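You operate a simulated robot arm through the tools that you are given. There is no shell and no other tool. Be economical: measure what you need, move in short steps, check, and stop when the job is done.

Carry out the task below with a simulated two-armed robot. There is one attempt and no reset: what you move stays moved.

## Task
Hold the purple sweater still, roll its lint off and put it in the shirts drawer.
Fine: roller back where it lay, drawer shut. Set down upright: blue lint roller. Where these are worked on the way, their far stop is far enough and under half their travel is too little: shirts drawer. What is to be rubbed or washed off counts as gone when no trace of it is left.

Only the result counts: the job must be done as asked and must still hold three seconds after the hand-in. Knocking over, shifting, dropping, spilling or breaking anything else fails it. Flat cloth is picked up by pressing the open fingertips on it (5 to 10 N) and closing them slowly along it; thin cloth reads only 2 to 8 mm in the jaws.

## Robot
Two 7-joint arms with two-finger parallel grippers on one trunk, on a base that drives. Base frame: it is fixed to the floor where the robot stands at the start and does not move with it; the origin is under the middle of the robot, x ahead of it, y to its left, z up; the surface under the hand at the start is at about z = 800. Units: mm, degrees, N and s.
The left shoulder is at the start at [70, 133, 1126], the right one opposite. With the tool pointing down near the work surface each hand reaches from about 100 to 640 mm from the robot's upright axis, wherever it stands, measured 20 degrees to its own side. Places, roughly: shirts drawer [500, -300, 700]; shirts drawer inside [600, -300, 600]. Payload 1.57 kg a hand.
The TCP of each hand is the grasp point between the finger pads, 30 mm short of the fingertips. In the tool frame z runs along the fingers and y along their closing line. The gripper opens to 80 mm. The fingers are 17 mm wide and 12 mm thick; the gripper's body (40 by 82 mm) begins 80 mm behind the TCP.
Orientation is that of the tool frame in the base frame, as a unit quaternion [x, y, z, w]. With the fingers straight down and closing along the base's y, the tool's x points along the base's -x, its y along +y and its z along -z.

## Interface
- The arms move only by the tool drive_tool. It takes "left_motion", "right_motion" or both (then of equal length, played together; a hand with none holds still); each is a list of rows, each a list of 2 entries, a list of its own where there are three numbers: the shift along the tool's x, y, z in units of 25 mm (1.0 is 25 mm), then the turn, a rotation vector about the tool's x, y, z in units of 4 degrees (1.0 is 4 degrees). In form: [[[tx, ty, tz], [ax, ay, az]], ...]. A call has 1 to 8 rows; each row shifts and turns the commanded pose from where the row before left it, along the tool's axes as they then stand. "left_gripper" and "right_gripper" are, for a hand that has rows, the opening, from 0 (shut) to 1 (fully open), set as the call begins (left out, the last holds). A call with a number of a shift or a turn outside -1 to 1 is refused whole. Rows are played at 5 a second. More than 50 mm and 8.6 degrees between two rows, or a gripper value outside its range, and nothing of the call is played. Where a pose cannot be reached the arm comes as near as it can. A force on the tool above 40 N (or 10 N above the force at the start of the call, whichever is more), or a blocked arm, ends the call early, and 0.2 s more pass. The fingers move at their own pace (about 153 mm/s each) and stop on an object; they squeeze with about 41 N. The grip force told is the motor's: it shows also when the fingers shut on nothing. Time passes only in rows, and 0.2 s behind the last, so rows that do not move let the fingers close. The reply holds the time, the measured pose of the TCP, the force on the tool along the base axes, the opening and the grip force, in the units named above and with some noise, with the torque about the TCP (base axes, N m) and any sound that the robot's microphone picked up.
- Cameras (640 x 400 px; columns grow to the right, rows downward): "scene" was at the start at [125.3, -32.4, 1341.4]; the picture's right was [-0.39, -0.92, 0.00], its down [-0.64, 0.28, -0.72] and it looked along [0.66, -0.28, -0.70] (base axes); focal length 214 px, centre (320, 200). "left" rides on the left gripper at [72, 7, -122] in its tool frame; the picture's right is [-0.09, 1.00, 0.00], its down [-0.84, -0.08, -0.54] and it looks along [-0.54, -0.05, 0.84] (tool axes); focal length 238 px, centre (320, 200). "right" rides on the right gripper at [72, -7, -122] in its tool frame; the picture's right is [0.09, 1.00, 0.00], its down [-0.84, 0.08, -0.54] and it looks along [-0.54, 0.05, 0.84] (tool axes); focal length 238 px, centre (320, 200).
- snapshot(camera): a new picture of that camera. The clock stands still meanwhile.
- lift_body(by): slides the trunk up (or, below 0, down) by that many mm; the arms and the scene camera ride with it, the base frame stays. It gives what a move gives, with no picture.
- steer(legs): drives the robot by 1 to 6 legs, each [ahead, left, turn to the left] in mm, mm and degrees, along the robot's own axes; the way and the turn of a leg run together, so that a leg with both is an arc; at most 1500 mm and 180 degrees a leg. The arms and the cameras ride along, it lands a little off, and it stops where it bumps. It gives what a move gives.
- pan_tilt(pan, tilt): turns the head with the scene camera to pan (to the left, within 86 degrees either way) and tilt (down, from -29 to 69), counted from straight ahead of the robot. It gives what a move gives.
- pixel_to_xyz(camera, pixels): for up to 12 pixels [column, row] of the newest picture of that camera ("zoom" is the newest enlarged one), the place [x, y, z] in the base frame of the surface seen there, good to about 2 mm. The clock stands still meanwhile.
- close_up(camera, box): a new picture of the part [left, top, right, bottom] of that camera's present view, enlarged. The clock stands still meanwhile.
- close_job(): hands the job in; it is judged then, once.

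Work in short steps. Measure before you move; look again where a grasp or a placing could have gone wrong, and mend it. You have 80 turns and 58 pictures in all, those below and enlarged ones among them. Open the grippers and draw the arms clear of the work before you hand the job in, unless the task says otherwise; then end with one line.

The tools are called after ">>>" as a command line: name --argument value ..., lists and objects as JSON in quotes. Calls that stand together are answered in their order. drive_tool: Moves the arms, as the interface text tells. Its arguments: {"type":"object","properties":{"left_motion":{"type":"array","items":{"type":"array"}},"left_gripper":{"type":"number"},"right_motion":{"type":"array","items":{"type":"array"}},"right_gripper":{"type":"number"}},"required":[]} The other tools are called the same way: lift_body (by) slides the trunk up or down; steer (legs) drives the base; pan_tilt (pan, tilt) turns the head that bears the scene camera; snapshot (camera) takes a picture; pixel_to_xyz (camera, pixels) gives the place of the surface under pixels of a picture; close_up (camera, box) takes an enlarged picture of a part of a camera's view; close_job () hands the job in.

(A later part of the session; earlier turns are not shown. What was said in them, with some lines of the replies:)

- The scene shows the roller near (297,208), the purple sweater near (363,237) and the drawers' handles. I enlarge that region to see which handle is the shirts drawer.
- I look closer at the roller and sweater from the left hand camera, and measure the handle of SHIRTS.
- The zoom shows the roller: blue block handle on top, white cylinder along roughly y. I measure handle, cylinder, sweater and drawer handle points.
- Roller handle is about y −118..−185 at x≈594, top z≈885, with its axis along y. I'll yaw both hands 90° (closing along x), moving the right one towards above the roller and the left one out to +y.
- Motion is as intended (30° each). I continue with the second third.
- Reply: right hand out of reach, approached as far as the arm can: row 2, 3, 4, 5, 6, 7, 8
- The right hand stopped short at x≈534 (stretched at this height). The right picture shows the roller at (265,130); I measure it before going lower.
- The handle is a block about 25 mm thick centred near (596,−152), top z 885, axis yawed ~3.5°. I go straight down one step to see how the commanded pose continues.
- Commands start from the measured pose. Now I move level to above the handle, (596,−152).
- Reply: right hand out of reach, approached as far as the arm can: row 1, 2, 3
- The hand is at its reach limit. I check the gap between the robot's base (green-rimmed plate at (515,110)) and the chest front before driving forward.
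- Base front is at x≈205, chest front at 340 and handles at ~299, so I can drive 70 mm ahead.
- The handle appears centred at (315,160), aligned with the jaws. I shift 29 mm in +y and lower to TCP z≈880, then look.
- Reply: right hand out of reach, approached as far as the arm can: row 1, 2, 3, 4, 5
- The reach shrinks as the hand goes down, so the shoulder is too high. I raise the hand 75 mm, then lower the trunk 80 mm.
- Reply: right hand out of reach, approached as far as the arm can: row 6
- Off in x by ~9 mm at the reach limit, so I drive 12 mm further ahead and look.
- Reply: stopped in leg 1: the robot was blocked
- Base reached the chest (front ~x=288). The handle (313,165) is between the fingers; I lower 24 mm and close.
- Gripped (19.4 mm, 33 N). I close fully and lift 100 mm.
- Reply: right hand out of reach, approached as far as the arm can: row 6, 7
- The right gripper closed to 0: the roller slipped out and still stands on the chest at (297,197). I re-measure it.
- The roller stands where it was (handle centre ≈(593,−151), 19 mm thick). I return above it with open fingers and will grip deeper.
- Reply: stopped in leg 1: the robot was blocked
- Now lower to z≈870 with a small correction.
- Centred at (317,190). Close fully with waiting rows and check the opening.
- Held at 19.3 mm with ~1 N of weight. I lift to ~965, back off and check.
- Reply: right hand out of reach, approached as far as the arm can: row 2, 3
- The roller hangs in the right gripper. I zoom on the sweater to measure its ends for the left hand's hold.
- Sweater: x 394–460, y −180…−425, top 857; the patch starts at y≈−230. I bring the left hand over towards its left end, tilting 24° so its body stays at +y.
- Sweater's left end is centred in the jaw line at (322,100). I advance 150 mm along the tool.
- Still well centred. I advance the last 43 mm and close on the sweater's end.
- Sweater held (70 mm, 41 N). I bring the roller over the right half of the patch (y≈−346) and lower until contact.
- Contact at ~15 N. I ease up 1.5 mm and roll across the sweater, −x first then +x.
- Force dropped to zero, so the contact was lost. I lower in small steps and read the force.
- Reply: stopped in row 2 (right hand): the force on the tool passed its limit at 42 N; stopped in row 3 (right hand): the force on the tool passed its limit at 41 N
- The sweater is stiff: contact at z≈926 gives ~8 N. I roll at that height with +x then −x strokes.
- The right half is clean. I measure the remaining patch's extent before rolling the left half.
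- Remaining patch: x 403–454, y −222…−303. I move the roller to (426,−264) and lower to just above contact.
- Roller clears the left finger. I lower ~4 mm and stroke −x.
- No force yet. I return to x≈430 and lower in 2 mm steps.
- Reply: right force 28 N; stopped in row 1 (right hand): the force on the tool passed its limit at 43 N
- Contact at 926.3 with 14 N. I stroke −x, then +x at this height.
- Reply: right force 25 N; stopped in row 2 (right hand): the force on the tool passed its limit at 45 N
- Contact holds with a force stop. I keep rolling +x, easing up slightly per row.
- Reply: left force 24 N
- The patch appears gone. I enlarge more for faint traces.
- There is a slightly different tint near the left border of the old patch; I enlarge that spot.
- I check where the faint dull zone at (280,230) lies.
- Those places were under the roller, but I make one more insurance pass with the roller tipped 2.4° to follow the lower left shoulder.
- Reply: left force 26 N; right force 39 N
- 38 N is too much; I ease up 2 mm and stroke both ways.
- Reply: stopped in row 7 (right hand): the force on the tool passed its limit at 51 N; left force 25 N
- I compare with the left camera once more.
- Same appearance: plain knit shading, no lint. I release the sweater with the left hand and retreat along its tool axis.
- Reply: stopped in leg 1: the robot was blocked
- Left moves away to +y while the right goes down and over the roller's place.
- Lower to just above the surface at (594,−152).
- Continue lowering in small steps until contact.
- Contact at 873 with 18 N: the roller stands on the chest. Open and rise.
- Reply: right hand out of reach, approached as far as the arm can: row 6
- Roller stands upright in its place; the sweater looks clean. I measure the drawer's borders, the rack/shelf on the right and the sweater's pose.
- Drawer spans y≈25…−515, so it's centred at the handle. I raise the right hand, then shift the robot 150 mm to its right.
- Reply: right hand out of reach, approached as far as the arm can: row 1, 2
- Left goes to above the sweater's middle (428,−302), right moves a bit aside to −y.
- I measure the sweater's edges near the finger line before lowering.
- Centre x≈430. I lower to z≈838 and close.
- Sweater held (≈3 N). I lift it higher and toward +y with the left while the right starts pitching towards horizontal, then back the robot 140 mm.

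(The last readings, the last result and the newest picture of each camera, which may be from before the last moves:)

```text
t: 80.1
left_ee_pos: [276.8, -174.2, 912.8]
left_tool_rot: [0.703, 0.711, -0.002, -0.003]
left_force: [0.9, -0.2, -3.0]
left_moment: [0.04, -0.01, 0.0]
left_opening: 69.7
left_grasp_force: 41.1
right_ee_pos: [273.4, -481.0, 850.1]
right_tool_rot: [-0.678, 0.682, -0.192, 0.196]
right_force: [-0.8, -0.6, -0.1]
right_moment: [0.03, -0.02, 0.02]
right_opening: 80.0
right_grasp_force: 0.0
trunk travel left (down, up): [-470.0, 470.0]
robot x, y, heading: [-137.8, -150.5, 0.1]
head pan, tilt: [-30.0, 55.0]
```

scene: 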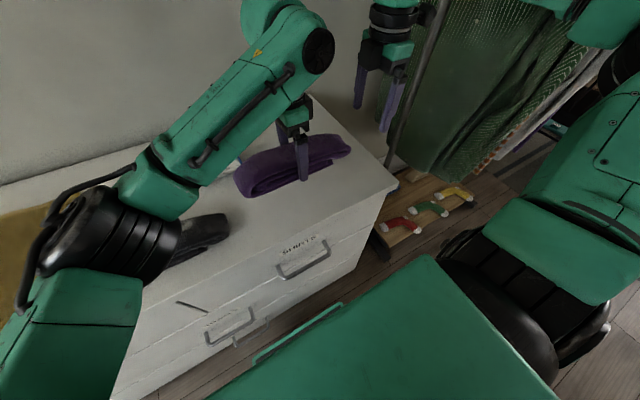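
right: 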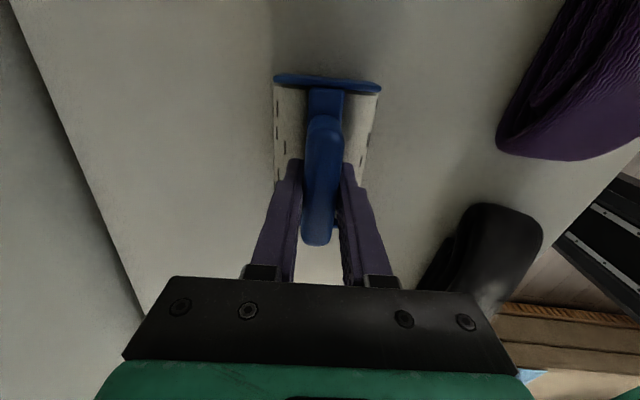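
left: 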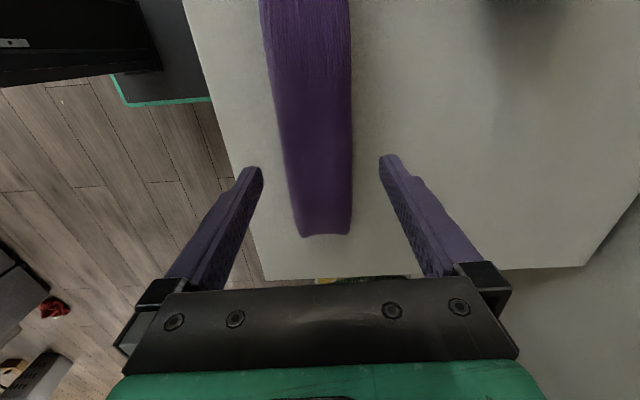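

Right pitch is ~32° now. I continue pitching to ~90° while lowering and moving to in front of the handle.

>>> drive_tool --right_motion '[[[-0.5, 0.4, 0.458], [0.975, 0, 0]], [[-0.5, 0.431, 0.43], [0.975, 0, 0]], [[-0.5, 0.459, 0.399], [0.975, 0, 0]], [[-0.5, 0.485, 0.367], [0.975, 0, 0]], [[-0.5, 0.509, 0.333], [0.975, 0, 0]], [[-0.5, 0.53, 0.298], [0.975, 0, 0]], [[-0.5, 0.549, 0.261], [0.975, 0, 0]], [[-0.5, 0.566, 0.223], [0.975, 0, 0]]]'

>>> drive_tool --right_motion '[[[-0.655, 0.294, 0.15], [0.975, 0, 0]], [[-0.655, 0.304, 0.129], [0.975, 0, 0]], [[-0.655, 0.312, 0.109], [0.975, 0, 0]], [[-0.655, 0.318, 0.087], [0.975, 0, 0]], [[-0.655, 0.323, 0.065], [0.975, 0, 0]], [[-0.655, 0.327, 0.043], [0.975, 0, 0]], [[-0.655, 0.329, 0.021], [0.7, 0, 0]], [[-0.655, 0.33, 0], [0, 0, 0]]]'

>>> snapshot --camera "right"

```text
t: 81.9
left_ee_pos: [271.2, -173.1, 914.6]
left_tool_rot: [0.703, 0.711, 0.001, -0.001]
left_force: [0.5, 0.4, -2.8]
left_moment: [0.01, -0.01, -0.02]
left_opening: 69.7
left_grasp_force: 40.7
right_ee_pos: [275.8, -428.9, 753.0]
right_tool_rot: [-0.596, 0.64, -0.348, 0.337]
right_force: [-23.0, -2.7, 11.7]
right_moment: [0.12, -1.27, 0.01]
right_opening: 77.9
right_grasp_force: 0.0
right hand out of reach, approached as far as the arm can: row 6, 7, 8
trunk travel left (down, up): [-470.0, 470.0]
robot x, y, heading: [-137.1, -153.2, -0.2]
head pan, tilt: [-30.0, 55.0]
stopped in row 8 (right hand): the force on the tool passed its limit at 71 N (the readings are from after the stop); the commanded pose is now the measured one
```

```text
t: 82.2
left_ee_pos: [269.5, -174.5, 914.6]
left_tool_rot: [0.703, 0.711, 0.0, -0.002]
left_force: [0.2, 0.0, -4.0]
left_moment: [0.04, 0.02, 0.02]
left_opening: 69.7
left_grasp_force: 41.2
right_ee_pos: [277.4, -429.3, 752.9]
right_tool_rot: [-0.593, 0.638, -0.353, 0.341]
right_force: [-25.9, 1.8, 11.6]
right_moment: [0.0, -1.34, 0.16]
right_opening: 76.5
right_grasp_force: 0.1
right hand out of reach, approached as far as the arm can: row 1
trunk travel left (down, up): [-470.0, 470.0]
robot x, y, heading: [-138.4, -153.0, -0.3]
head pan, tilt: [-30.0, 55.0]
stopped in row 1 (right hand): the force on the tool passed its limit at 47 N (the readings are from after the stop); the commanded pose is now the measured one
```

```text
16 pictures are left
```

right: 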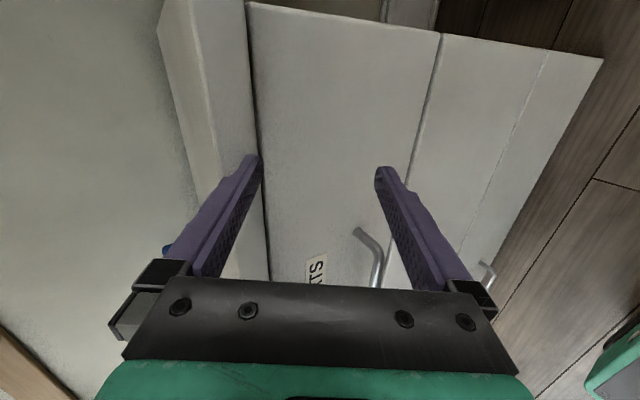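

The finger pressed against the chest's edge because the wrist is too close to the body. I back the robot 150 mm off, then finish pitching.

>>> steer --legs '[[-150, 0, 0]]'

>>> drive_tool --right_motion '[[[-0.6, 0.2, 0.8], [0.8, 0, 0]], [[-0.6, 0.2, 0.8], [0.8, 0, 0]], [[-0.6, 0.3, 0.8], [0.8, 0, 0]], [[-0.6, 0.3, 0.6], [0.8, 0, 0]], [[-0.6, 0.3, 0.4], [0.8, 0, 0]], [[-0.6, 0.3, 0.2], [0.8, 0, 0]], [[-0.6, 0.3, 0], [0.8, 0, 0]], [[-0.6, 0.3, 0], [0.8, 0, 0]]]'

```text
t: 83.5
left_ee_pos: [126.0, -174.0, 912.1]
left_tool_rot: [0.702, 0.712, -0.001, -0.005]
left_force: [-0.7, -0.7, -3.6]
left_moment: [0.02, -0.01, 0.0]
left_opening: 69.8
left_grasp_force: 40.7
right_ee_pos: [131.5, -429.3, 749.5]
right_tool_rot: [-0.594, 0.64, -0.35, 0.339]
right_force: [0.1, 0.4, -0.2]
right_moment: [0.02, 0.0, -0.01]
right_opening: 79.9
right_grasp_force: 0.0
trunk travel left (down, up): [-470.0, 470.0]
robot x, y, heading: [-289.1, -150.2, -0.2]
head pan, tilt: [-30.0, 55.0]
```

```text
t: 85.3
left_ee_pos: [127.6, -173.1, 911.6]
left_tool_rot: [0.702, 0.712, -0.002, -0.004]
left_force: [-0.4, -0.2, -3.3]
left_moment: [0.03, -0.04, -0.02]
left_opening: 70.0
left_grasp_force: 41.2
right_ee_pos: [203.7, -358.1, 847.1]
right_tool_rot: [-0.507, 0.55, -0.48, 0.459]
right_force: [-0.2, 0.0, 0.3]
right_moment: [0.0, -0.02, 0.02]
right_opening: 80.0
right_grasp_force: 0.1
right hand out of reach, approached as far as the arm can: row 3, 4, 5, 6, 7, 8
trunk travel left (down, up): [-470.0, 470.0]
robot x, y, heading: [-288.0, -152.4, -0.3]
head pan, tilt: [-30.0, 55.0]
```

Pitch is now ~83° at relative height near the shoulder, so I lower the trunk by 183 mm to bring the hand to handle height, then raise the left and shift the right to y≈−265.

>>> lift_body --by -183

>>> drive_tool --left_motion '[[[0, 0, -0.8], [0, 0, 0]], [[0, 0, -0.8], [0, 0, 0]], [[0, 0, -0.8], [0, 0, 0]], [[0, 0, -0.8], [0, 0, 0]], [[0, 0, -0.8], [0, 0, 0]], [[0, 0, -0.8], [0, 0, 0]]]' --right_motion '[[[-0.6, 0, 0], [0.3, 0, 0]], [[-0.6, 0, 0], [0.3, 0, 0]], [[-0.6, 0, 0], [0.3, 0, 0]], [[-0.6, 0, 0], [0.3, 0, 0]], [[-0.6, 0, 0], [0.3, 0, 0]], [[-0.6, 0, 0], [0.2, 0, 0]]]'

>>> snapshot --camera "right"

```text
t: 87.3
left_ee_pos: [126.3, -174.6, 729.6]
left_tool_rot: [0.701, 0.713, -0.002, -0.004]
left_force: [-0.3, 0.3, -3.2]
left_moment: [0.04, -0.01, -0.01]
left_opening: 70.0
left_grasp_force: 40.8
right_ee_pos: [203.0, -357.5, 663.3]
right_tool_rot: [-0.507, 0.55, -0.479, 0.46]
right_force: [-0.3, -0.4, -0.4]
right_moment: [0.0, 0.01, -0.01]
right_opening: 79.9
right_grasp_force: 0.0
trunk travel left (down, up): [-287.0, 653.0]
robot x, y, heading: [-286.2, -153.3, -0.4]
head pan, tilt: [-30.0, 55.0]
```

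```text
t: 88.4
left_ee_pos: [126.7, -168.8, 810.4]
left_tool_rot: [0.7, 0.714, 0.003, -0.01]
left_force: [1.4, 0.2, -2.1]
left_moment: [-0.1, 0.01, 0.06]
left_opening: 70.1
left_grasp_force: 41.0
right_ee_pos: [202.0, -308.9, 706.2]
right_tool_rot: [-0.482, 0.536, -0.505, 0.475]
right_force: [-0.4, -1.2, -0.8]
right_moment: [0.0, -0.12, 0.07]
right_opening: 79.2
right_grasp_force: 0.0
right hand out of reach, approached as far as the arm can: row 1, 2, 3, 4, 5
trunk travel left (down, up): [-287.0, 653.0]
robot x, y, heading: [-286.4, -155.1, -0.5]
head pan, tilt: [-30.0, 55.0]
stopped in row 5 (right hand): the force on the tool passed its limit at 42 N (the readings are from after the stop); the commanded pose is now the measured one
```

```text
15 pictures are left
```

right: 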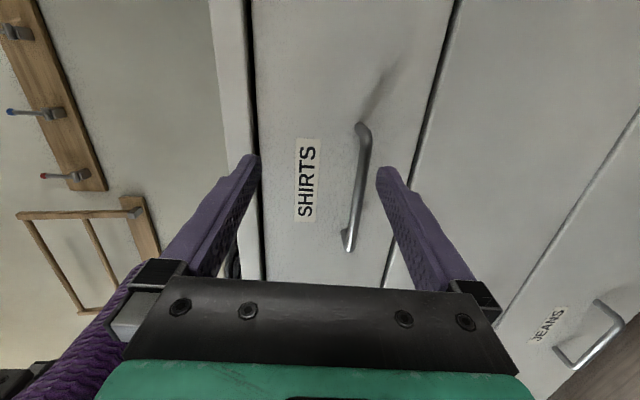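

The right hand touched the carried sweater; the handle is visible at (360,185) between the fingers. I move the left hand with the sweater away to +y and up.

>>> drive_tool --left_motion '[[[0.7, 0, -0.5], [0, 0, 0]], [[0.7, 0, -0.5], [0, 0, 0]], [[0.7, 0, -0.5], [0, 0, 0]], [[0.7, 0, -0.5], [0, 0, 0]], [[0.7, 0, -0.3], [0, 0, 0]], [[0.7, 0, 0], [0, 0, 0]], [[0.7, 0, 0], [0, 0, 0]], [[0.7, 0, 0], [0, 0, 0]]]'

>>> snapshot --camera "scene"

```text
t: 90.2
left_ee_pos: [126.6, -30.2, 869.4]
left_tool_rot: [0.7, 0.714, 0.003, -0.009]
left_force: [0.6, 0.1, -3.4]
left_moment: [0.03, 0.0, 0.0]
left_opening: 69.7
left_grasp_force: 41.1
right_ee_pos: [202.8, -309.7, 705.8]
right_tool_rot: [-0.484, 0.535, -0.503, 0.476]
right_force: [0.1, -0.3, 0.3]
right_moment: [0.0, -0.01, 0.02]
right_opening: 79.8
right_grasp_force: 0.0
trunk travel left (down, up): [-287.0, 653.0]
robot x, y, heading: [-289.5, -148.2, -0.1]
head pan, tilt: [-30.0, 55.0]
```

```text
14 pictures are left
```

scene: 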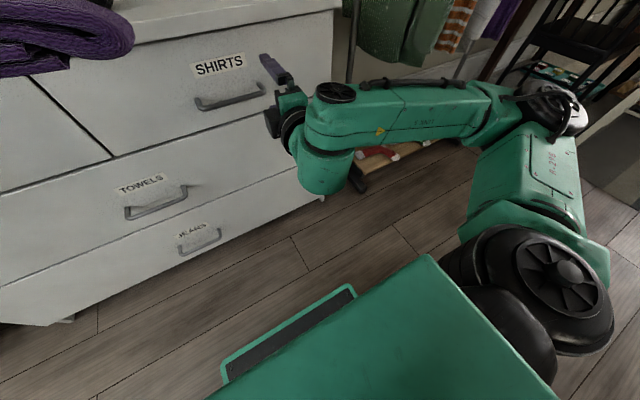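

Clear now. I lower the trunk 42 mm and shift the robot 45 mm left so the right hand faces the handle's bar squarely.

>>> lift_body --by -41

>>> steer --legs '[[0, 48, 0]]'

>>> snapshot --camera "right"

```text
t: 91.0
left_ee_pos: [125.8, -29.4, 830.3]
left_tool_rot: [0.701, 0.714, 0.002, -0.009]
left_force: [0.6, -0.5, -3.4]
left_moment: [0.0, -0.03, -0.03]
left_opening: 69.9
left_grasp_force: 41.4
right_ee_pos: [203.1, -309.6, 665.8]
right_tool_rot: [-0.483, 0.535, -0.504, 0.476]
right_force: [-0.2, 0.7, 0.7]
right_moment: [0.0, 0.04, 0.01]
right_opening: 80.1
right_grasp_force: 0.1
trunk travel left (down, up): [-246.0, 694.0]
robot x, y, heading: [-289.5, -152.1, -0.1]
head pan, tilt: [-30.0, 55.0]
```

```text
t: 92.0
left_ee_pos: [125.5, 18.7, 829.8]
left_tool_rot: [0.7, 0.714, 0.003, -0.01]
left_force: [0.8, 0.6, -4.6]
left_moment: [-0.01, 0.01, -0.01]
left_opening: 69.9
left_grasp_force: 40.8
right_ee_pos: [202.9, -260.1, 665.5]
right_tool_rot: [-0.485, 0.534, -0.504, 0.475]
right_force: [-0.5, 1.0, 0.1]
right_moment: [-0.01, 0.04, -0.03]
right_opening: 79.9
right_grasp_force: 0.1
trunk travel left (down, up): [-246.0, 694.0]
robot x, y, heading: [-288.7, -102.3, -0.1]
head pan, tilt: [-30.0, 55.0]
```

```text
13 pictures are left
```

right: 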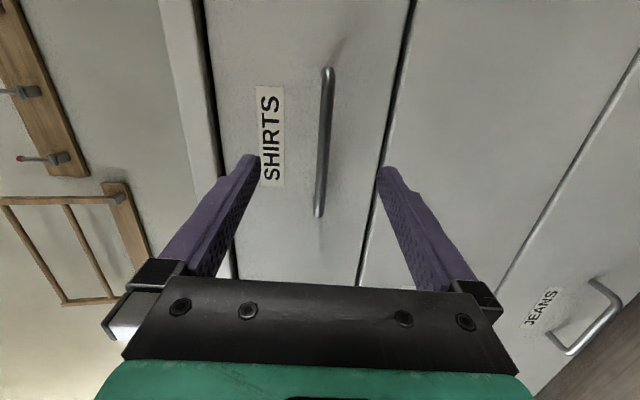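

The bar is centred at (323,150). I drive 90 mm ahead and close on it.

>>> steer --legs '[[90, 0, 0]]'

>>> drive_tool --right_motion '[[[0, 0, 0], [0, 0, 0]], [[0, 0, 0], [0, 0, 0]], [[0, 0, 0], [0, 0, 0]]]' --right_gripper 0

```text
t: 93.1
left_ee_pos: [216.6, 18.7, 829.1]
left_tool_rot: [0.699, 0.715, 0.002, -0.01]
left_force: [-0.1, 0.2, -3.8]
left_moment: [0.02, 0.01, 0.03]
left_opening: 69.8
left_grasp_force: 40.7
right_ee_pos: [295.2, -260.9, 664.5]
right_tool_rot: [-0.484, 0.535, -0.503, 0.476]
right_force: [-0.4, 1.0, -0.1]
right_moment: [0.01, 0.01, 0.02]
right_opening: 80.2
right_grasp_force: 0.0
trunk travel left (down, up): [-246.0, 694.0]
robot x, y, heading: [-195.2, -101.2, -0.1]
head pan, tilt: [-30.0, 55.0]
```

```text
t: 94.0
left_ee_pos: [216.4, 18.8, 829.6]
left_tool_rot: [0.699, 0.715, 0.003, -0.011]
left_force: [0.5, -0.1, -2.9]
left_moment: [0.05, -0.03, 0.0]
left_opening: 69.7
left_grasp_force: 40.8
right_ee_pos: [293.5, -259.7, 657.3]
right_tool_rot: [-0.49, 0.539, -0.498, 0.47]
right_force: [0.2, -1.7, -7.9]
right_moment: [-0.53, 0.11, 0.24]
right_opening: 12.2
right_grasp_force: 28.8
trunk travel left (down, up): [-246.0, 694.0]
robot x, y, heading: [-197.0, -106.4, 0.2]
head pan, tilt: [-30.0, 55.0]
stopped in row 3 (right hand): the force on the tool passed its limit at 41 N (the readings are from after the stop); the commanded pose is now the measured one
```

Bar gripped (12 mm). I pull by driving the robot back 200 mm.

>>> steer --legs '[[-200, 0, 0]]'

>>> snapshot --camera "scene"

```text
t: 95.7
left_ee_pos: [16.4, 18.0, 829.0]
left_tool_rot: [0.699, 0.715, 0.002, -0.011]
left_force: [0.2, 0.7, -2.9]
left_moment: [0.04, 0.01, -0.02]
left_opening: 69.9
left_grasp_force: 41.0
right_ee_pos: [94.0, -258.7, 659.0]
right_tool_rot: [-0.489, 0.54, -0.498, 0.47]
right_force: [-0.9, -7.6, -16.4]
right_moment: [-0.5, 0.06, -0.23]
right_opening: 12.2
right_grasp_force: 29.1
trunk travel left (down, up): [-246.0, 694.0]
robot x, y, heading: [-394.9, -103.3, 0.2]
head pan, tilt: [-30.0, 55.0]
```

```text
12 pictures are left
```

scene: 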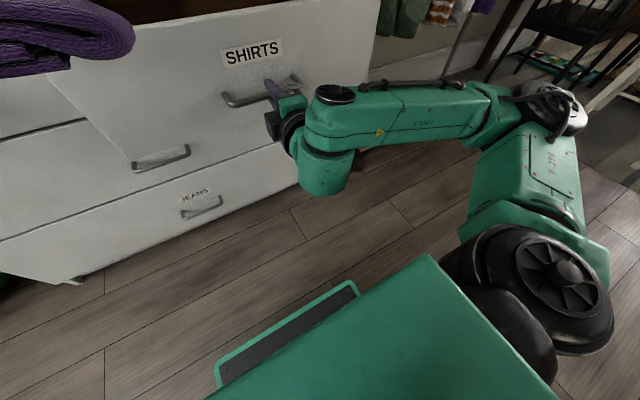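

Drawer is out 200 mm. I pull on towards its stop.

>>> steer --legs '[[-150, 0, 0]]'

>>> pan_tilt --pan -5 --tilt 35

>>> snapshot --camera "scene"

```text
t: 97.0
left_ee_pos: [-129.6, 19.9, 828.1]
left_tool_rot: [0.698, 0.716, 0.003, -0.01]
left_force: [0.4, -0.1, -4.0]
left_moment: [0.03, -0.02, 0.03]
left_opening: 69.6
left_grasp_force: 40.9
right_ee_pos: [-53.6, -259.1, 657.7]
right_tool_rot: [-0.49, 0.538, -0.499, 0.471]
right_force: [10.3, -1.1, -0.8]
right_moment: [-0.54, -0.01, -0.32]
right_opening: 11.6
right_grasp_force: 29.7
trunk travel left (down, up): [-246.0, 694.0]
robot x, y, heading: [-545.1, -104.1, 0.1]
head pan, tilt: [-30.0, 55.0]
```

```text
t: 97.9
left_ee_pos: [-130.0, 19.5, 829.3]
left_tool_rot: [0.699, 0.715, 0.003, -0.01]
left_force: [0.1, 0.1, -3.2]
left_moment: [-0.02, -0.01, 0.0]
left_opening: 69.7
left_grasp_force: 41.2
right_ee_pos: [-55.0, -259.1, 659.2]
right_tool_rot: [-0.49, 0.538, -0.498, 0.472]
right_force: [7.2, 0.3, -2.6]
right_moment: [-0.53, 0.04, 0.09]
right_opening: 11.9
right_grasp_force: 29.1
trunk travel left (down, up): [-246.0, 694.0]
robot x, y, heading: [-541.6, -102.0, -0.1]
head pan, tilt: [-5.0, 35.0]
```

```text
11 pictures are left
```

scene: 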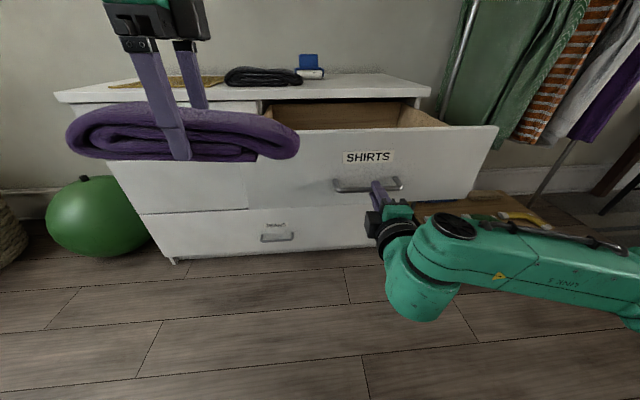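

Drawer is out ~348 mm with a rising force (stop). I release the handle, back off 70 mm and raise the trunk 300 mm so the left arm can reach into the drawer.

>>> drive_tool --right_motion '[[[0, 0, 0], [0, 0, 0]], [[0, 0, 0], [0, 0, 0]], [[0, 0, 0], [0, 0, 0]]]' --right_gripper 1

>>> steer --legs '[[-75, 0, 0]]'

>>> lift_body --by 300

>>> pan_tilt --pan -10 --tilt 45

>>> snapshot --camera "scene"

```text
t: 98.7
left_ee_pos: [-131.3, 19.5, 829.7]
left_tool_rot: [0.698, 0.716, 0.003, -0.01]
left_force: [0.2, 0.0, -3.9]
left_moment: [0.01, 0.0, 0.0]
left_opening: 70.0
left_grasp_force: 41.1
right_ee_pos: [-54.1, -258.8, 660.6]
right_tool_rot: [-0.49, 0.538, -0.498, 0.472]
right_force: [-0.1, 0.2, 0.7]
right_moment: [0.0, 0.0, 0.03]
right_opening: 79.8
right_grasp_force: 0.1
trunk travel left (down, up): [-246.0, 694.0]
robot x, y, heading: [-539.8, -106.7, -0.1]
head pan, tilt: [-5.0, 35.0]
```

```text
t: 99.7
left_ee_pos: [-204.5, 19.1, 830.1]
left_tool_rot: [0.699, 0.715, 0.003, -0.01]
left_force: [-0.1, -0.3, -2.8]
left_moment: [0.0, -0.04, 0.01]
left_opening: 69.5
left_grasp_force: 41.4
right_ee_pos: [-128.5, -258.4, 660.2]
right_tool_rot: [-0.488, 0.538, -0.499, 0.473]
right_force: [-0.1, -0.8, 1.2]
right_moment: [0.0, 0.02, -0.01]
right_opening: 80.1
right_grasp_force: 0.1
trunk travel left (down, up): [-246.0, 694.0]
robot x, y, heading: [-616.6, -104.0, -0.0]
head pan, tilt: [-5.0, 35.0]
```

```text
t: 102.7
left_ee_pos: [-203.9, 19.5, 1128.8]
left_tool_rot: [0.699, 0.715, 0.003, -0.01]
left_force: [-0.3, 0.6, -3.0]
left_moment: [0.0, -0.03, 0.04]
left_opening: 69.8
left_grasp_force: 40.6
right_ee_pos: [-127.7, -259.5, 960.0]
right_tool_rot: [-0.49, 0.538, -0.498, 0.472]
right_force: [0.0, 0.3, -0.9]
right_moment: [0.0, -0.01, 0.04]
right_opening: 79.9
right_grasp_force: 0.0
trunk travel left (down, up): [-546.0, 394.0]
robot x, y, heading: [-620.5, -105.5, 0.0]
head pan, tilt: [-5.0, 35.0]
```

```text
t: 103.5
left_ee_pos: [-205.9, 18.9, 1129.9]
left_tool_rot: [0.699, 0.715, 0.003, -0.009]
left_force: [-0.2, 0.3, -3.1]
left_moment: [0.0, -0.02, -0.02]
left_opening: 69.7
left_grasp_force: 40.8
right_ee_pos: [-128.5, -258.8, 960.4]
right_tool_rot: [-0.489, 0.539, -0.498, 0.471]
right_force: [-0.4, -0.3, -0.9]
right_moment: [0.01, -0.03, 0.0]
right_opening: 79.9
right_grasp_force: 0.2
trunk travel left (down, up): [-546.0, 394.0]
robot x, y, heading: [-615.9, -106.3, 0.1]
head pan, tilt: [-10.0, 45.0]
```

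```text
10 pictures are left
```

scene: 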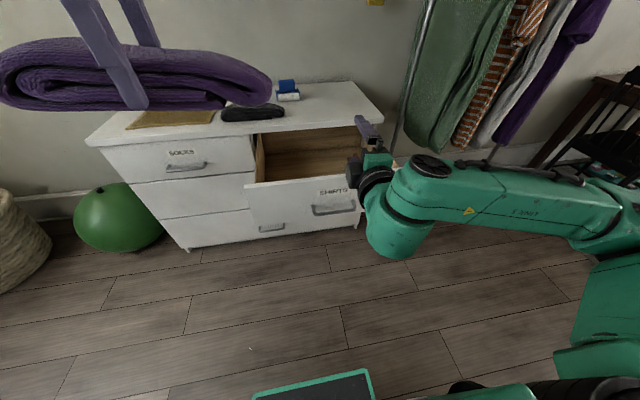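

The drawer is open. I measure its interior floor and rims.

>>> pixel_to_xyz --camera "scene" --pixels '[[310, 165], [290, 172], [330, 160], [248, 185], [300, 180], [258, 160], [340, 135], [290, 145], [264, 170], [335, 210], [360, 150], [345, 168]]'

```text
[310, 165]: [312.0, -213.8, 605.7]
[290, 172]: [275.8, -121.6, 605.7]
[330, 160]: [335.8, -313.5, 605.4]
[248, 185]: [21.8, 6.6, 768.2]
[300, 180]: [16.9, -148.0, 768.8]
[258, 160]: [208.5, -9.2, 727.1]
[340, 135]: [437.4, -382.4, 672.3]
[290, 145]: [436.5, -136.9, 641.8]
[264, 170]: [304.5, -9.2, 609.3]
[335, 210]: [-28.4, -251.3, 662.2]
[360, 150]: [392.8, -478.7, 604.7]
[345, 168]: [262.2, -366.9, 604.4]
```

Interior: x 22…437, y −9…−490, floor z 605, front rim z 768. I move the right hand to −y out of the way, then drive 300 mm ahead and 60 mm right.

>>> drive_tool --right_motion '[[[0.9, 0, -0.3], [0, 0, 0]], [[0.9, 0, -0.3], [0, 0, 0]], [[0.9, 0, -0.3], [0, 0, 0]], [[0.9, 0, -0.3], [0, 0, 0]], [[0.9, 0, 0], [0, 0, 0]], [[0.9, 0, 0], [0, 0, 0]], [[0.9, 0, 0], [0, 0, 0]]]' --left_motion '[[[-0.8, 0, 0], [0, 0, 0]], [[-0.8, 0, 0], [0, 0, 0]], [[-0.8, 0, 0.5], [0, 0, 0]], [[-0.8, 0, 0.5], [0, 0, 0]], [[-0.8, 0, 0.5], [0, 0, 0]], [[-0.8, 0, 0.5], [0, 0, 0]], [[-0.8, 0, 0.5], [0, 0, 0]]]'

>>> steer --legs '[[300, -60, 0]]'

>>> snapshot --camera "scene"

```text
t: 105.0
left_ee_pos: [-200.9, -122.0, 1062.5]
left_tool_rot: [0.699, 0.715, 0.004, -0.01]
left_force: [0.0, -0.5, -3.7]
left_moment: [0.02, 0.0, 0.01]
left_opening: 69.6
left_grasp_force: 40.5
right_ee_pos: [-133.8, -401.8, 967.6]
right_tool_rot: [-0.489, 0.539, -0.498, 0.472]
right_force: [-0.1, 0.2, -0.1]
right_moment: [0.0, -0.02, -0.01]
right_opening: 80.1
right_grasp_force: 0.0
right hand out of reach, approached as far as the arm can: row 1, 2, 3, 4
trunk travel left (down, up): [-546.0, 394.0]
robot x, y, heading: [-618.1, -106.2, 0.1]
head pan, tilt: [-10.0, 45.0]
```

```text
t: 107.1
left_ee_pos: [99.4, -179.8, 1065.2]
left_tool_rot: [0.698, 0.716, 0.004, -0.01]
left_force: [0.8, 0.3, -3.4]
left_moment: [0.02, 0.0, -0.01]
left_opening: 69.7
left_grasp_force: 40.8
right_ee_pos: [165.7, -459.3, 966.4]
right_tool_rot: [-0.489, 0.537, -0.498, 0.473]
right_force: [-1.1, 0.3, 0.4]
right_moment: [0.02, 0.02, -0.04]
right_opening: 80.0
right_grasp_force: 0.0
trunk travel left (down, up): [-546.0, 394.0]
robot x, y, heading: [-321.7, -164.0, 0.1]
head pan, tilt: [-10.0, 45.0]
```

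```text
9 pictures are left
```

scene: 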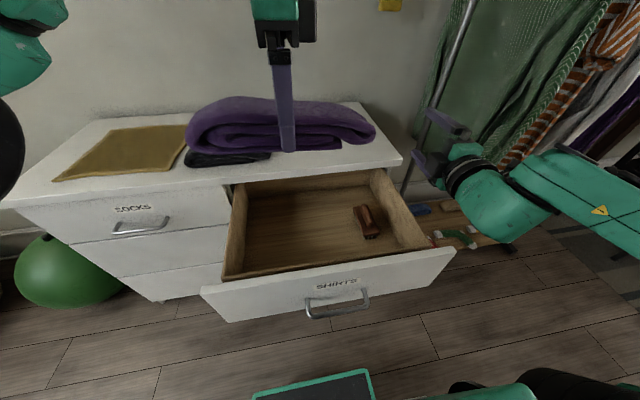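

A brown object lies in the drawer at (368,220). I measure it so as not to touch it.

>>> pixel_to_xyz --camera "scene" --pixels '[[358, 207], [368, 220], [375, 236], [360, 235], [372, 208], [300, 240], [235, 230], [240, 272], [330, 260], [230, 275], [335, 315], [300, 180]]'

>>> close_up --camera "scene" --box '[220, 160, 440, 300]'

```text
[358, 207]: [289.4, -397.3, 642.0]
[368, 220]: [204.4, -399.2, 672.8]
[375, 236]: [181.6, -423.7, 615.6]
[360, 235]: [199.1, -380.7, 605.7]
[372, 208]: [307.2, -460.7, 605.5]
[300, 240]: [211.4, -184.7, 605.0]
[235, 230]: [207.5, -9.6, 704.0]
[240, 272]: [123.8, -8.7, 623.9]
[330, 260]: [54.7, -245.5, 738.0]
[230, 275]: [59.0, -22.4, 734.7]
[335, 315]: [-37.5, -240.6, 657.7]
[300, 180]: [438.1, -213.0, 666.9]
```

```text
2.86 times, centred on (330, 230) of scene
```

zoom: 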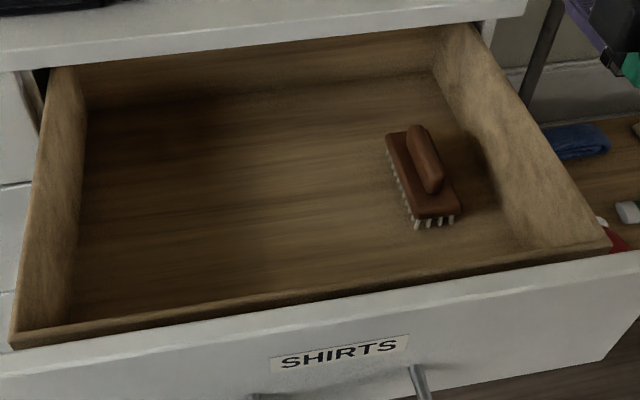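

The brush is at x 180–290, y −375…−435, well clear of a sweater centred at y −180. I lower the sweater towards (175,−180).

>>> drive_tool --left_motion '[[[0, 0.38, 1], [0, 0, 0]], [[0, 0.38, 1], [0, 0, 0]], [[0, 0.38, 1], [0, 0, 0]], [[0, 0.38, 1], [0, 0, 0]], [[0, 0.38, 1], [0, 0, 0]], [[0, 0.38, 1], [0, 0, 0]], [[0, 0.38, 1], [0, 0, 0]], [[0, 0.38, 1], [0, 0, 0]]]'

>>> drive_tool --left_motion '[[[0, 0, 1], [0, 0, 0]], [[0, 0, 1], [0, 0, 0]], [[0, 0, 1], [0, 0, 0]], [[0, 0, 1], [0, 0, 0]], [[0, 0, 1], [0, 0, 0]], [[0, 0, 1], [0, 0, 0]]]'

>>> snapshot --camera "scene"

```text
t: 108.9
left_ee_pos: [170.2, -175.0, 862.3]
left_tool_rot: [0.699, 0.715, 0.003, -0.01]
left_force: [0.1, 0.4, -4.0]
left_moment: [0.02, 0.04, 0.0]
left_opening: 69.8
left_grasp_force: 40.5
right_ee_pos: [167.2, -459.0, 966.4]
right_tool_rot: [-0.489, 0.538, -0.498, 0.473]
right_force: [0.7, 0.0, -0.3]
right_moment: [0.03, 0.03, 0.01]
right_opening: 80.1
right_grasp_force: 0.1
trunk travel left (down, up): [-546.0, 394.0]
robot x, y, heading: [-318.4, -165.8, 0.3]
head pan, tilt: [-10.0, 45.0]
```

```text
t: 110.3
left_ee_pos: [169.4, -171.9, 711.6]
left_tool_rot: [0.699, 0.715, 0.004, -0.01]
left_force: [0.5, 1.0, -3.0]
left_moment: [0.0, 0.0, 0.0]
left_opening: 69.9
left_grasp_force: 41.3
right_ee_pos: [166.0, -460.0, 966.9]
right_tool_rot: [-0.489, 0.538, -0.498, 0.472]
right_force: [-0.3, 0.9, -0.1]
right_moment: [-0.01, 0.01, -0.04]
right_opening: 79.9
right_grasp_force: 0.1
trunk travel left (down, up): [-546.0, 394.0]
robot x, y, heading: [-317.7, -162.8, 0.1]
head pan, tilt: [-10.0, 45.0]
```

```text
7 pictures are left
```

scene: 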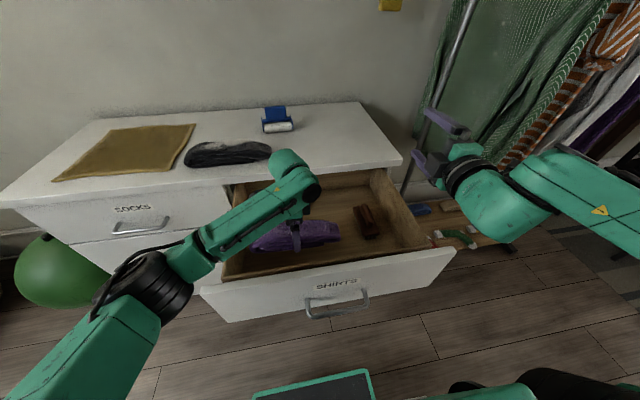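

Sweater is in the drawer, clear of the brush. I lower the last ~66 mm, then open.

>>> drive_tool --left_motion '[[[0, 0, 0.9], [0, 0, 0]], [[0, 0, 0.9], [0, 0, 0]], [[0, 0, 0.5], [0, 0, 0]], [[0, 0, 0.25], [0, 0, 0]]]'

>>> drive_tool --left_motion '[[[0, 0, 0.08], [0, 0, 0]], [[0, 0, 0.06], [0, 0, 0]]]'

```text
t: 111.3
left_ee_pos: [169.9, -171.5, 651.3]
left_tool_rot: [0.698, 0.716, 0.004, -0.008]
left_force: [1.0, 1.5, 5.4]
left_moment: [-1.05, -0.33, 0.2]
left_opening: 69.8
left_grasp_force: 41.6
right_ee_pos: [164.6, -459.0, 966.8]
right_tool_rot: [-0.488, 0.537, -0.499, 0.473]
right_force: [0.0, -0.1, -0.1]
right_moment: [0.0, -0.03, -0.01]
right_opening: 80.0
right_grasp_force: 0.0
trunk travel left (down, up): [-546.0, 394.0]
robot x, y, heading: [-314.4, -167.0, 0.3]
head pan, tilt: [-10.0, 45.0]
```

```text
t: 111.9
left_ee_pos: [168.8, -170.3, 648.4]
left_tool_rot: [0.699, 0.715, 0.003, -0.008]
left_force: [-0.4, 1.0, 8.8]
left_moment: [-1.47, -0.41, 0.05]
left_opening: 69.4
left_grasp_force: 40.7
right_ee_pos: [162.8, -458.9, 967.9]
right_tool_rot: [-0.489, 0.537, -0.499, 0.473]
right_force: [-0.2, -0.5, -0.1]
right_moment: [0.0, 0.05, -0.02]
right_opening: 80.2
right_grasp_force: 0.2
trunk travel left (down, up): [-546.0, 394.0]
robot x, y, heading: [-320.4, -166.9, 0.1]
head pan, tilt: [-10.0, 45.0]
```

It rests on the drawer floor (9 N). I open and rise straight up.

>>> drive_tool --left_motion '[[[0, 0, 0], [0, 0, 0]], [[0, 0, 0], [0, 0, 0]], [[0, 0, -0.4], [0, 0, 0]], [[0, 0, -0.8], [0, 0, 0]], [[0, 0, -1], [0, 0, 0]], [[0, 0, -1], [0, 0, 0]], [[0, 0, -1], [0, 0, 0]], [[0, 0, -1], [0, 0, 0]]]' --left_gripper 1

>>> drive_tool --left_motion '[[[0, 0, -1], [0, 0, 0]], [[0, 0, -1], [0, 0, 0]], [[0, 0, -1], [0, 0, 0]], [[0, 0, -1], [0, 0, 0]], [[0.8, 0, -1], [0, 0, 0]], [[0.8, 0, -1], [0, 0, 0]], [[0.8, 0, 0], [0, 0, 0]], [[0.8, 0, 0], [0, 0, 0]]]'

>>> snapshot --camera "scene"

```text
t: 113.7
left_ee_pos: [170.0, -173.2, 777.4]
left_tool_rot: [0.698, 0.716, 0.003, -0.011]
left_force: [-0.7, 0.7, 0.1]
left_moment: [0.01, 0.0, 0.02]
left_opening: 80.0
left_grasp_force: 0.1
right_ee_pos: [165.5, -459.8, 966.6]
right_tool_rot: [-0.489, 0.538, -0.498, 0.473]
right_force: [0.5, 0.3, 0.1]
right_moment: [0.0, 0.0, 0.0]
right_opening: 80.2
right_grasp_force: 0.0
trunk travel left (down, up): [-546.0, 394.0]
robot x, y, heading: [-315.3, -164.8, 0.1]
head pan, tilt: [-10.0, 45.0]
```

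```text
t: 115.5
left_ee_pos: [170.0, -94.3, 928.1]
left_tool_rot: [0.698, 0.716, 0.003, -0.009]
left_force: [-1.1, 0.2, 0.2]
left_moment: [-0.01, 0.02, 0.01]
left_opening: 80.0
left_grasp_force: 0.1
right_ee_pos: [164.0, -459.3, 966.5]
right_tool_rot: [-0.49, 0.538, -0.498, 0.472]
right_force: [-0.4, 0.6, -0.3]
right_moment: [0.01, 0.0, -0.01]
right_opening: 80.1
right_grasp_force: 0.1
trunk travel left (down, up): [-546.0, 394.0]
robot x, y, heading: [-316.7, -163.1, 0.2]
head pan, tilt: [-10.0, 45.0]
```

```text
6 pictures are left
```

scene: 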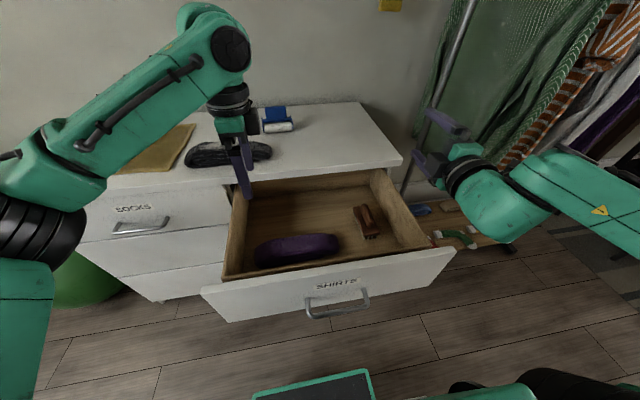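

The sweater lies in the drawer. Now I close the right fingers, pull the left back and up, drive back 300 mm and lower the trunk so that the right fist meets the drawer front above the handle.

>>> drive_tool --left_motion '[[[0, -1, -0.6], [0, 0, 0]], [[0, -1, -0.6], [0, 0, 0]], [[0, -1, -0.6], [0, 0, 0]], [[0, -1, -0.6], [0, 0, 0]], [[0, -1, -0.6], [0, 0, 0]], [[0, -1, -0.6], [0, 0, 0]], [[0, -1, -0.6], [0, 0, 0]]]' --right_motion '[[[0, 0, 0], [0, 0, 0]], [[0, 0, 0], [0, 0, 0]], [[0, 0, 0], [0, 0, 0]], [[0, 0, 0], [0, 0, 0]], [[0, 0, 0], [0, 0, 0]], [[0, 0, 0], [0, 0, 0]], [[0, 0, 0], [0, 0, 0]]]' --right_gripper 0

>>> steer --legs '[[-310, 0, 0], [0, 190, 0]]'

>>> lift_body --by -256

>>> snapshot --camera "right"

```text
t: 117.1
left_ee_pos: [-6.7, -101.2, 1034.9]
left_tool_rot: [0.698, 0.716, 0.004, -0.01]
left_force: [0.7, -0.1, -0.3]
left_moment: [0.0, -0.05, -0.03]
left_opening: 80.0
left_grasp_force: 0.0
right_ee_pos: [164.8, -459.3, 967.4]
right_tool_rot: [-0.489, 0.538, -0.498, 0.473]
right_force: [-0.6, 0.6, -0.1]
right_moment: [0.0, 0.0, 0.04]
right_opening: 0.0
right_grasp_force: 21.3
trunk travel left (down, up): [-546.0, 394.0]
robot x, y, heading: [-316.0, -165.1, -0.0]
head pan, tilt: [-10.0, 45.0]
```

```text
t: 120.4
left_ee_pos: [-320.0, 89.7, 1033.4]
left_tool_rot: [0.699, 0.715, 0.003, -0.009]
left_force: [0.9, 0.3, -0.5]
left_moment: [-0.02, 0.04, -0.02]
left_opening: 80.3
left_grasp_force: 0.0
right_ee_pos: [-150.2, -270.1, 967.3]
right_tool_rot: [-0.49, 0.538, -0.498, 0.472]
right_force: [0.4, -0.1, 0.0]
right_moment: [-0.03, 0.02, -0.01]
right_opening: 0.0
right_grasp_force: 21.4
trunk travel left (down, up): [-546.0, 394.0]
robot x, y, heading: [-634.4, 26.8, -0.1]
head pan, tilt: [-10.0, 45.0]
```

```text
t: 123.0
left_ee_pos: [-321.1, 87.9, 776.9]
left_tool_rot: [0.699, 0.715, 0.004, -0.009]
left_force: [0.4, 0.1, 0.2]
left_moment: [-0.02, -0.02, -0.03]
left_opening: 79.6
left_grasp_force: 0.1
right_ee_pos: [-150.8, -269.6, 710.3]
right_tool_rot: [-0.489, 0.538, -0.498, 0.472]
right_force: [-0.1, 1.2, 0.2]
right_moment: [0.04, 0.03, -0.01]
right_opening: 0.2
right_grasp_force: 21.4
trunk travel left (down, up): [-290.0, 650.0]
robot x, y, heading: [-632.9, 31.1, -0.1]
head pan, tilt: [-10.0, 45.0]
```

```text
5 pictures are left
```

right: 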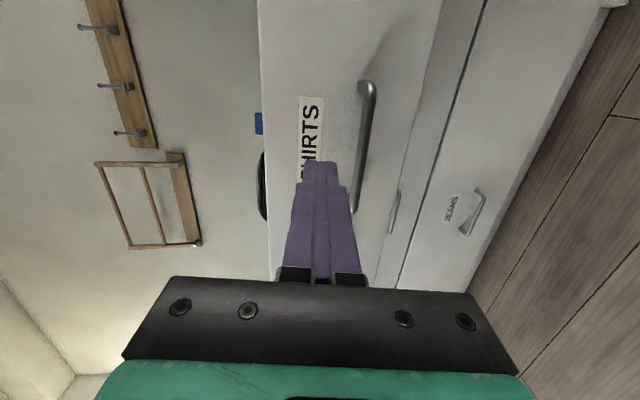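

The fist is above the bar, facing the front. I push by driving ahead 300 mm, then 175 mm.

>>> steer --legs '[[300, 0, 0]]'

>>> steer --legs '[[165, 0, 0]]'

>>> snapshot --camera "scene"

```text
t: 125.1
left_ee_pos: [-16.8, 88.5, 777.5]
left_tool_rot: [0.699, 0.715, 0.004, -0.009]
left_force: [-0.3, -0.2, -0.2]
left_moment: [0.01, 0.01, 0.02]
left_opening: 79.9
left_grasp_force: 0.1
right_ee_pos: [155.2, -270.8, 710.7]
right_tool_rot: [-0.488, 0.539, -0.499, 0.471]
right_force: [-0.5, 0.7, 0.3]
right_moment: [0.04, -0.02, -0.02]
right_opening: 0.3
right_grasp_force: 21.7
trunk travel left (down, up): [-290.0, 650.0]
robot x, y, heading: [-324.1, 20.8, 0.0]
head pan, tilt: [-10.0, 45.0]
```

```text
t: 126.6
left_ee_pos: [142.5, 86.8, 777.6]
left_tool_rot: [0.7, 0.714, 0.003, -0.01]
left_force: [-0.1, -0.4, 0.0]
left_moment: [0.03, 0.01, 0.0]
left_opening: 80.2
left_grasp_force: 0.0
right_ee_pos: [309.7, -271.8, 709.0]
right_tool_rot: [-0.489, 0.541, -0.498, 0.47]
right_force: [-2.2, 0.9, -0.6]
right_moment: [-0.01, 0.05, -0.01]
right_opening: 0.1
right_grasp_force: 21.4
trunk travel left (down, up): [-290.0, 650.0]
robot x, y, heading: [-169.6, 26.3, -0.4]
head pan, tilt: [-10.0, 45.0]
stopped in leg 1: the force on the tool passed its limit at 90 N (the readings are from after the stop); the commanded pose is now the measured one
```

```text
4 pictures are left
```

scene: 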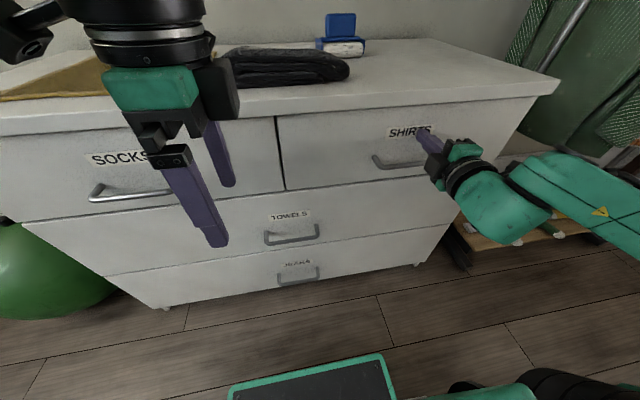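

The drawer looks flush and stopped hard. I check the front's x and the roller's pose.

>>> pixel_to_xyz --camera "scene" --pixels '[[300, 150], [350, 130], [480, 140], [200, 200], [260, 150], [380, 162], [340, 15], [320, 45], [362, 45]]'

>>> close_up --camera "scene" --box '[220, 0, 460, 200]'

```text
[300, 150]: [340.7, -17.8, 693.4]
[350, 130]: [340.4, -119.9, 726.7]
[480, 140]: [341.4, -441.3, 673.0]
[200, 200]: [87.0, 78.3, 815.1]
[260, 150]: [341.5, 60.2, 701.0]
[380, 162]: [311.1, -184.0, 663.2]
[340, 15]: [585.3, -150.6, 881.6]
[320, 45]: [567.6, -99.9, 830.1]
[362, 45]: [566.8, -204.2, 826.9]
```

```text
2.00 times, centred on (340, 100) of scene
```

zoom: 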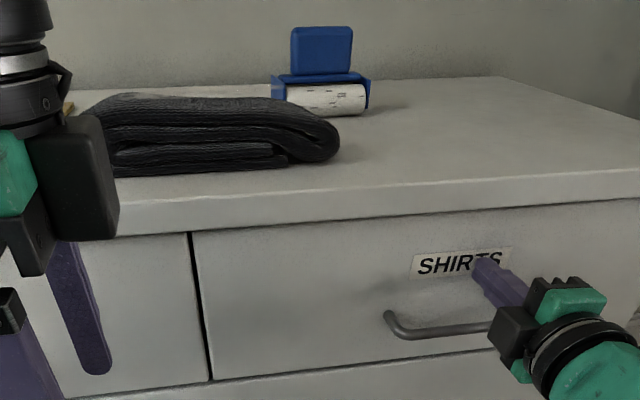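

Drawer front is back at x=340.5 and the roller stands upright at its place. I back off and open the grippers.

>>> steer --legs '[[-200, 0, 0]]'

>>> drive_tool --right_motion '[[[0, 0, 0], [0, 0, 0]], [[0, 0, 0], [0, 0, 0]], [[0, 0, 0], [0, 0, 0]]]' --right_gripper 1

>>> snapshot --camera "scene"

```text
t: 128.2
left_ee_pos: [-59.0, 86.7, 776.5]
left_tool_rot: [0.7, 0.714, 0.003, -0.009]
left_force: [-0.6, -0.1, 0.6]
left_moment: [-0.01, 0.01, 0.0]
left_opening: 79.9
left_grasp_force: 0.0
right_ee_pos: [108.5, -271.1, 709.8]
right_tool_rot: [-0.488, 0.54, -0.499, 0.471]
right_force: [-0.2, -0.6, 0.5]
right_moment: [-0.01, 0.02, 0.01]
right_opening: 0.0
right_grasp_force: 20.8
trunk travel left (down, up): [-290.0, 650.0]
robot x, y, heading: [-375.5, 22.7, -0.3]
head pan, tilt: [-10.0, 45.0]
```

```text
t: 129.0
left_ee_pos: [-58.9, 87.2, 778.2]
left_tool_rot: [0.7, 0.714, 0.004, -0.01]
left_force: [0.0, -0.2, 0.3]
left_moment: [0.01, -0.01, 0.03]
left_opening: 80.0
left_grasp_force: 0.0
right_ee_pos: [108.0, -271.2, 709.5]
right_tool_rot: [-0.489, 0.54, -0.498, 0.47]
right_force: [-0.3, 0.7, -0.1]
right_moment: [0.02, -0.03, -0.02]
right_opening: 79.7
right_grasp_force: 0.0
trunk travel left (down, up): [-290.0, 650.0]
robot x, y, heading: [-377.5, 25.6, -0.3]
head pan, tilt: [-10.0, 45.0]
```

```text
2 pictures are left
```

scene: 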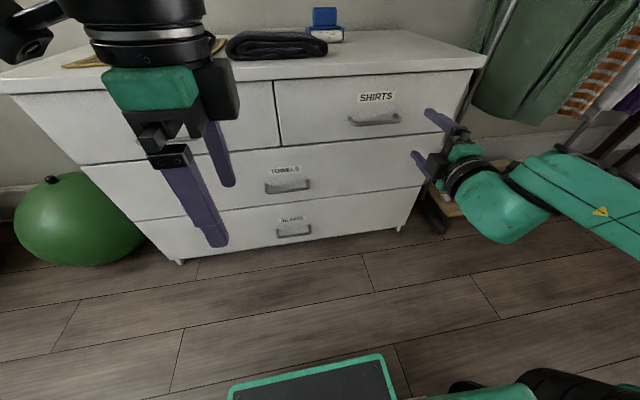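

The drawer is shut, the roller is upright in place and both arms are clear with the grippers open. I hand in.

>>> close_job

```text
The job is handed in.
```

I rolled the lint off the purple sweater while the left hand held it, and put it in the shirts drawer. The drawer is shut and the blue roller stands upright within a few mm of where it lay. No lint shows on the sweater; a slightly duller tint near the left edge of the old patch looked like knit shading and did not change after an extra pass.
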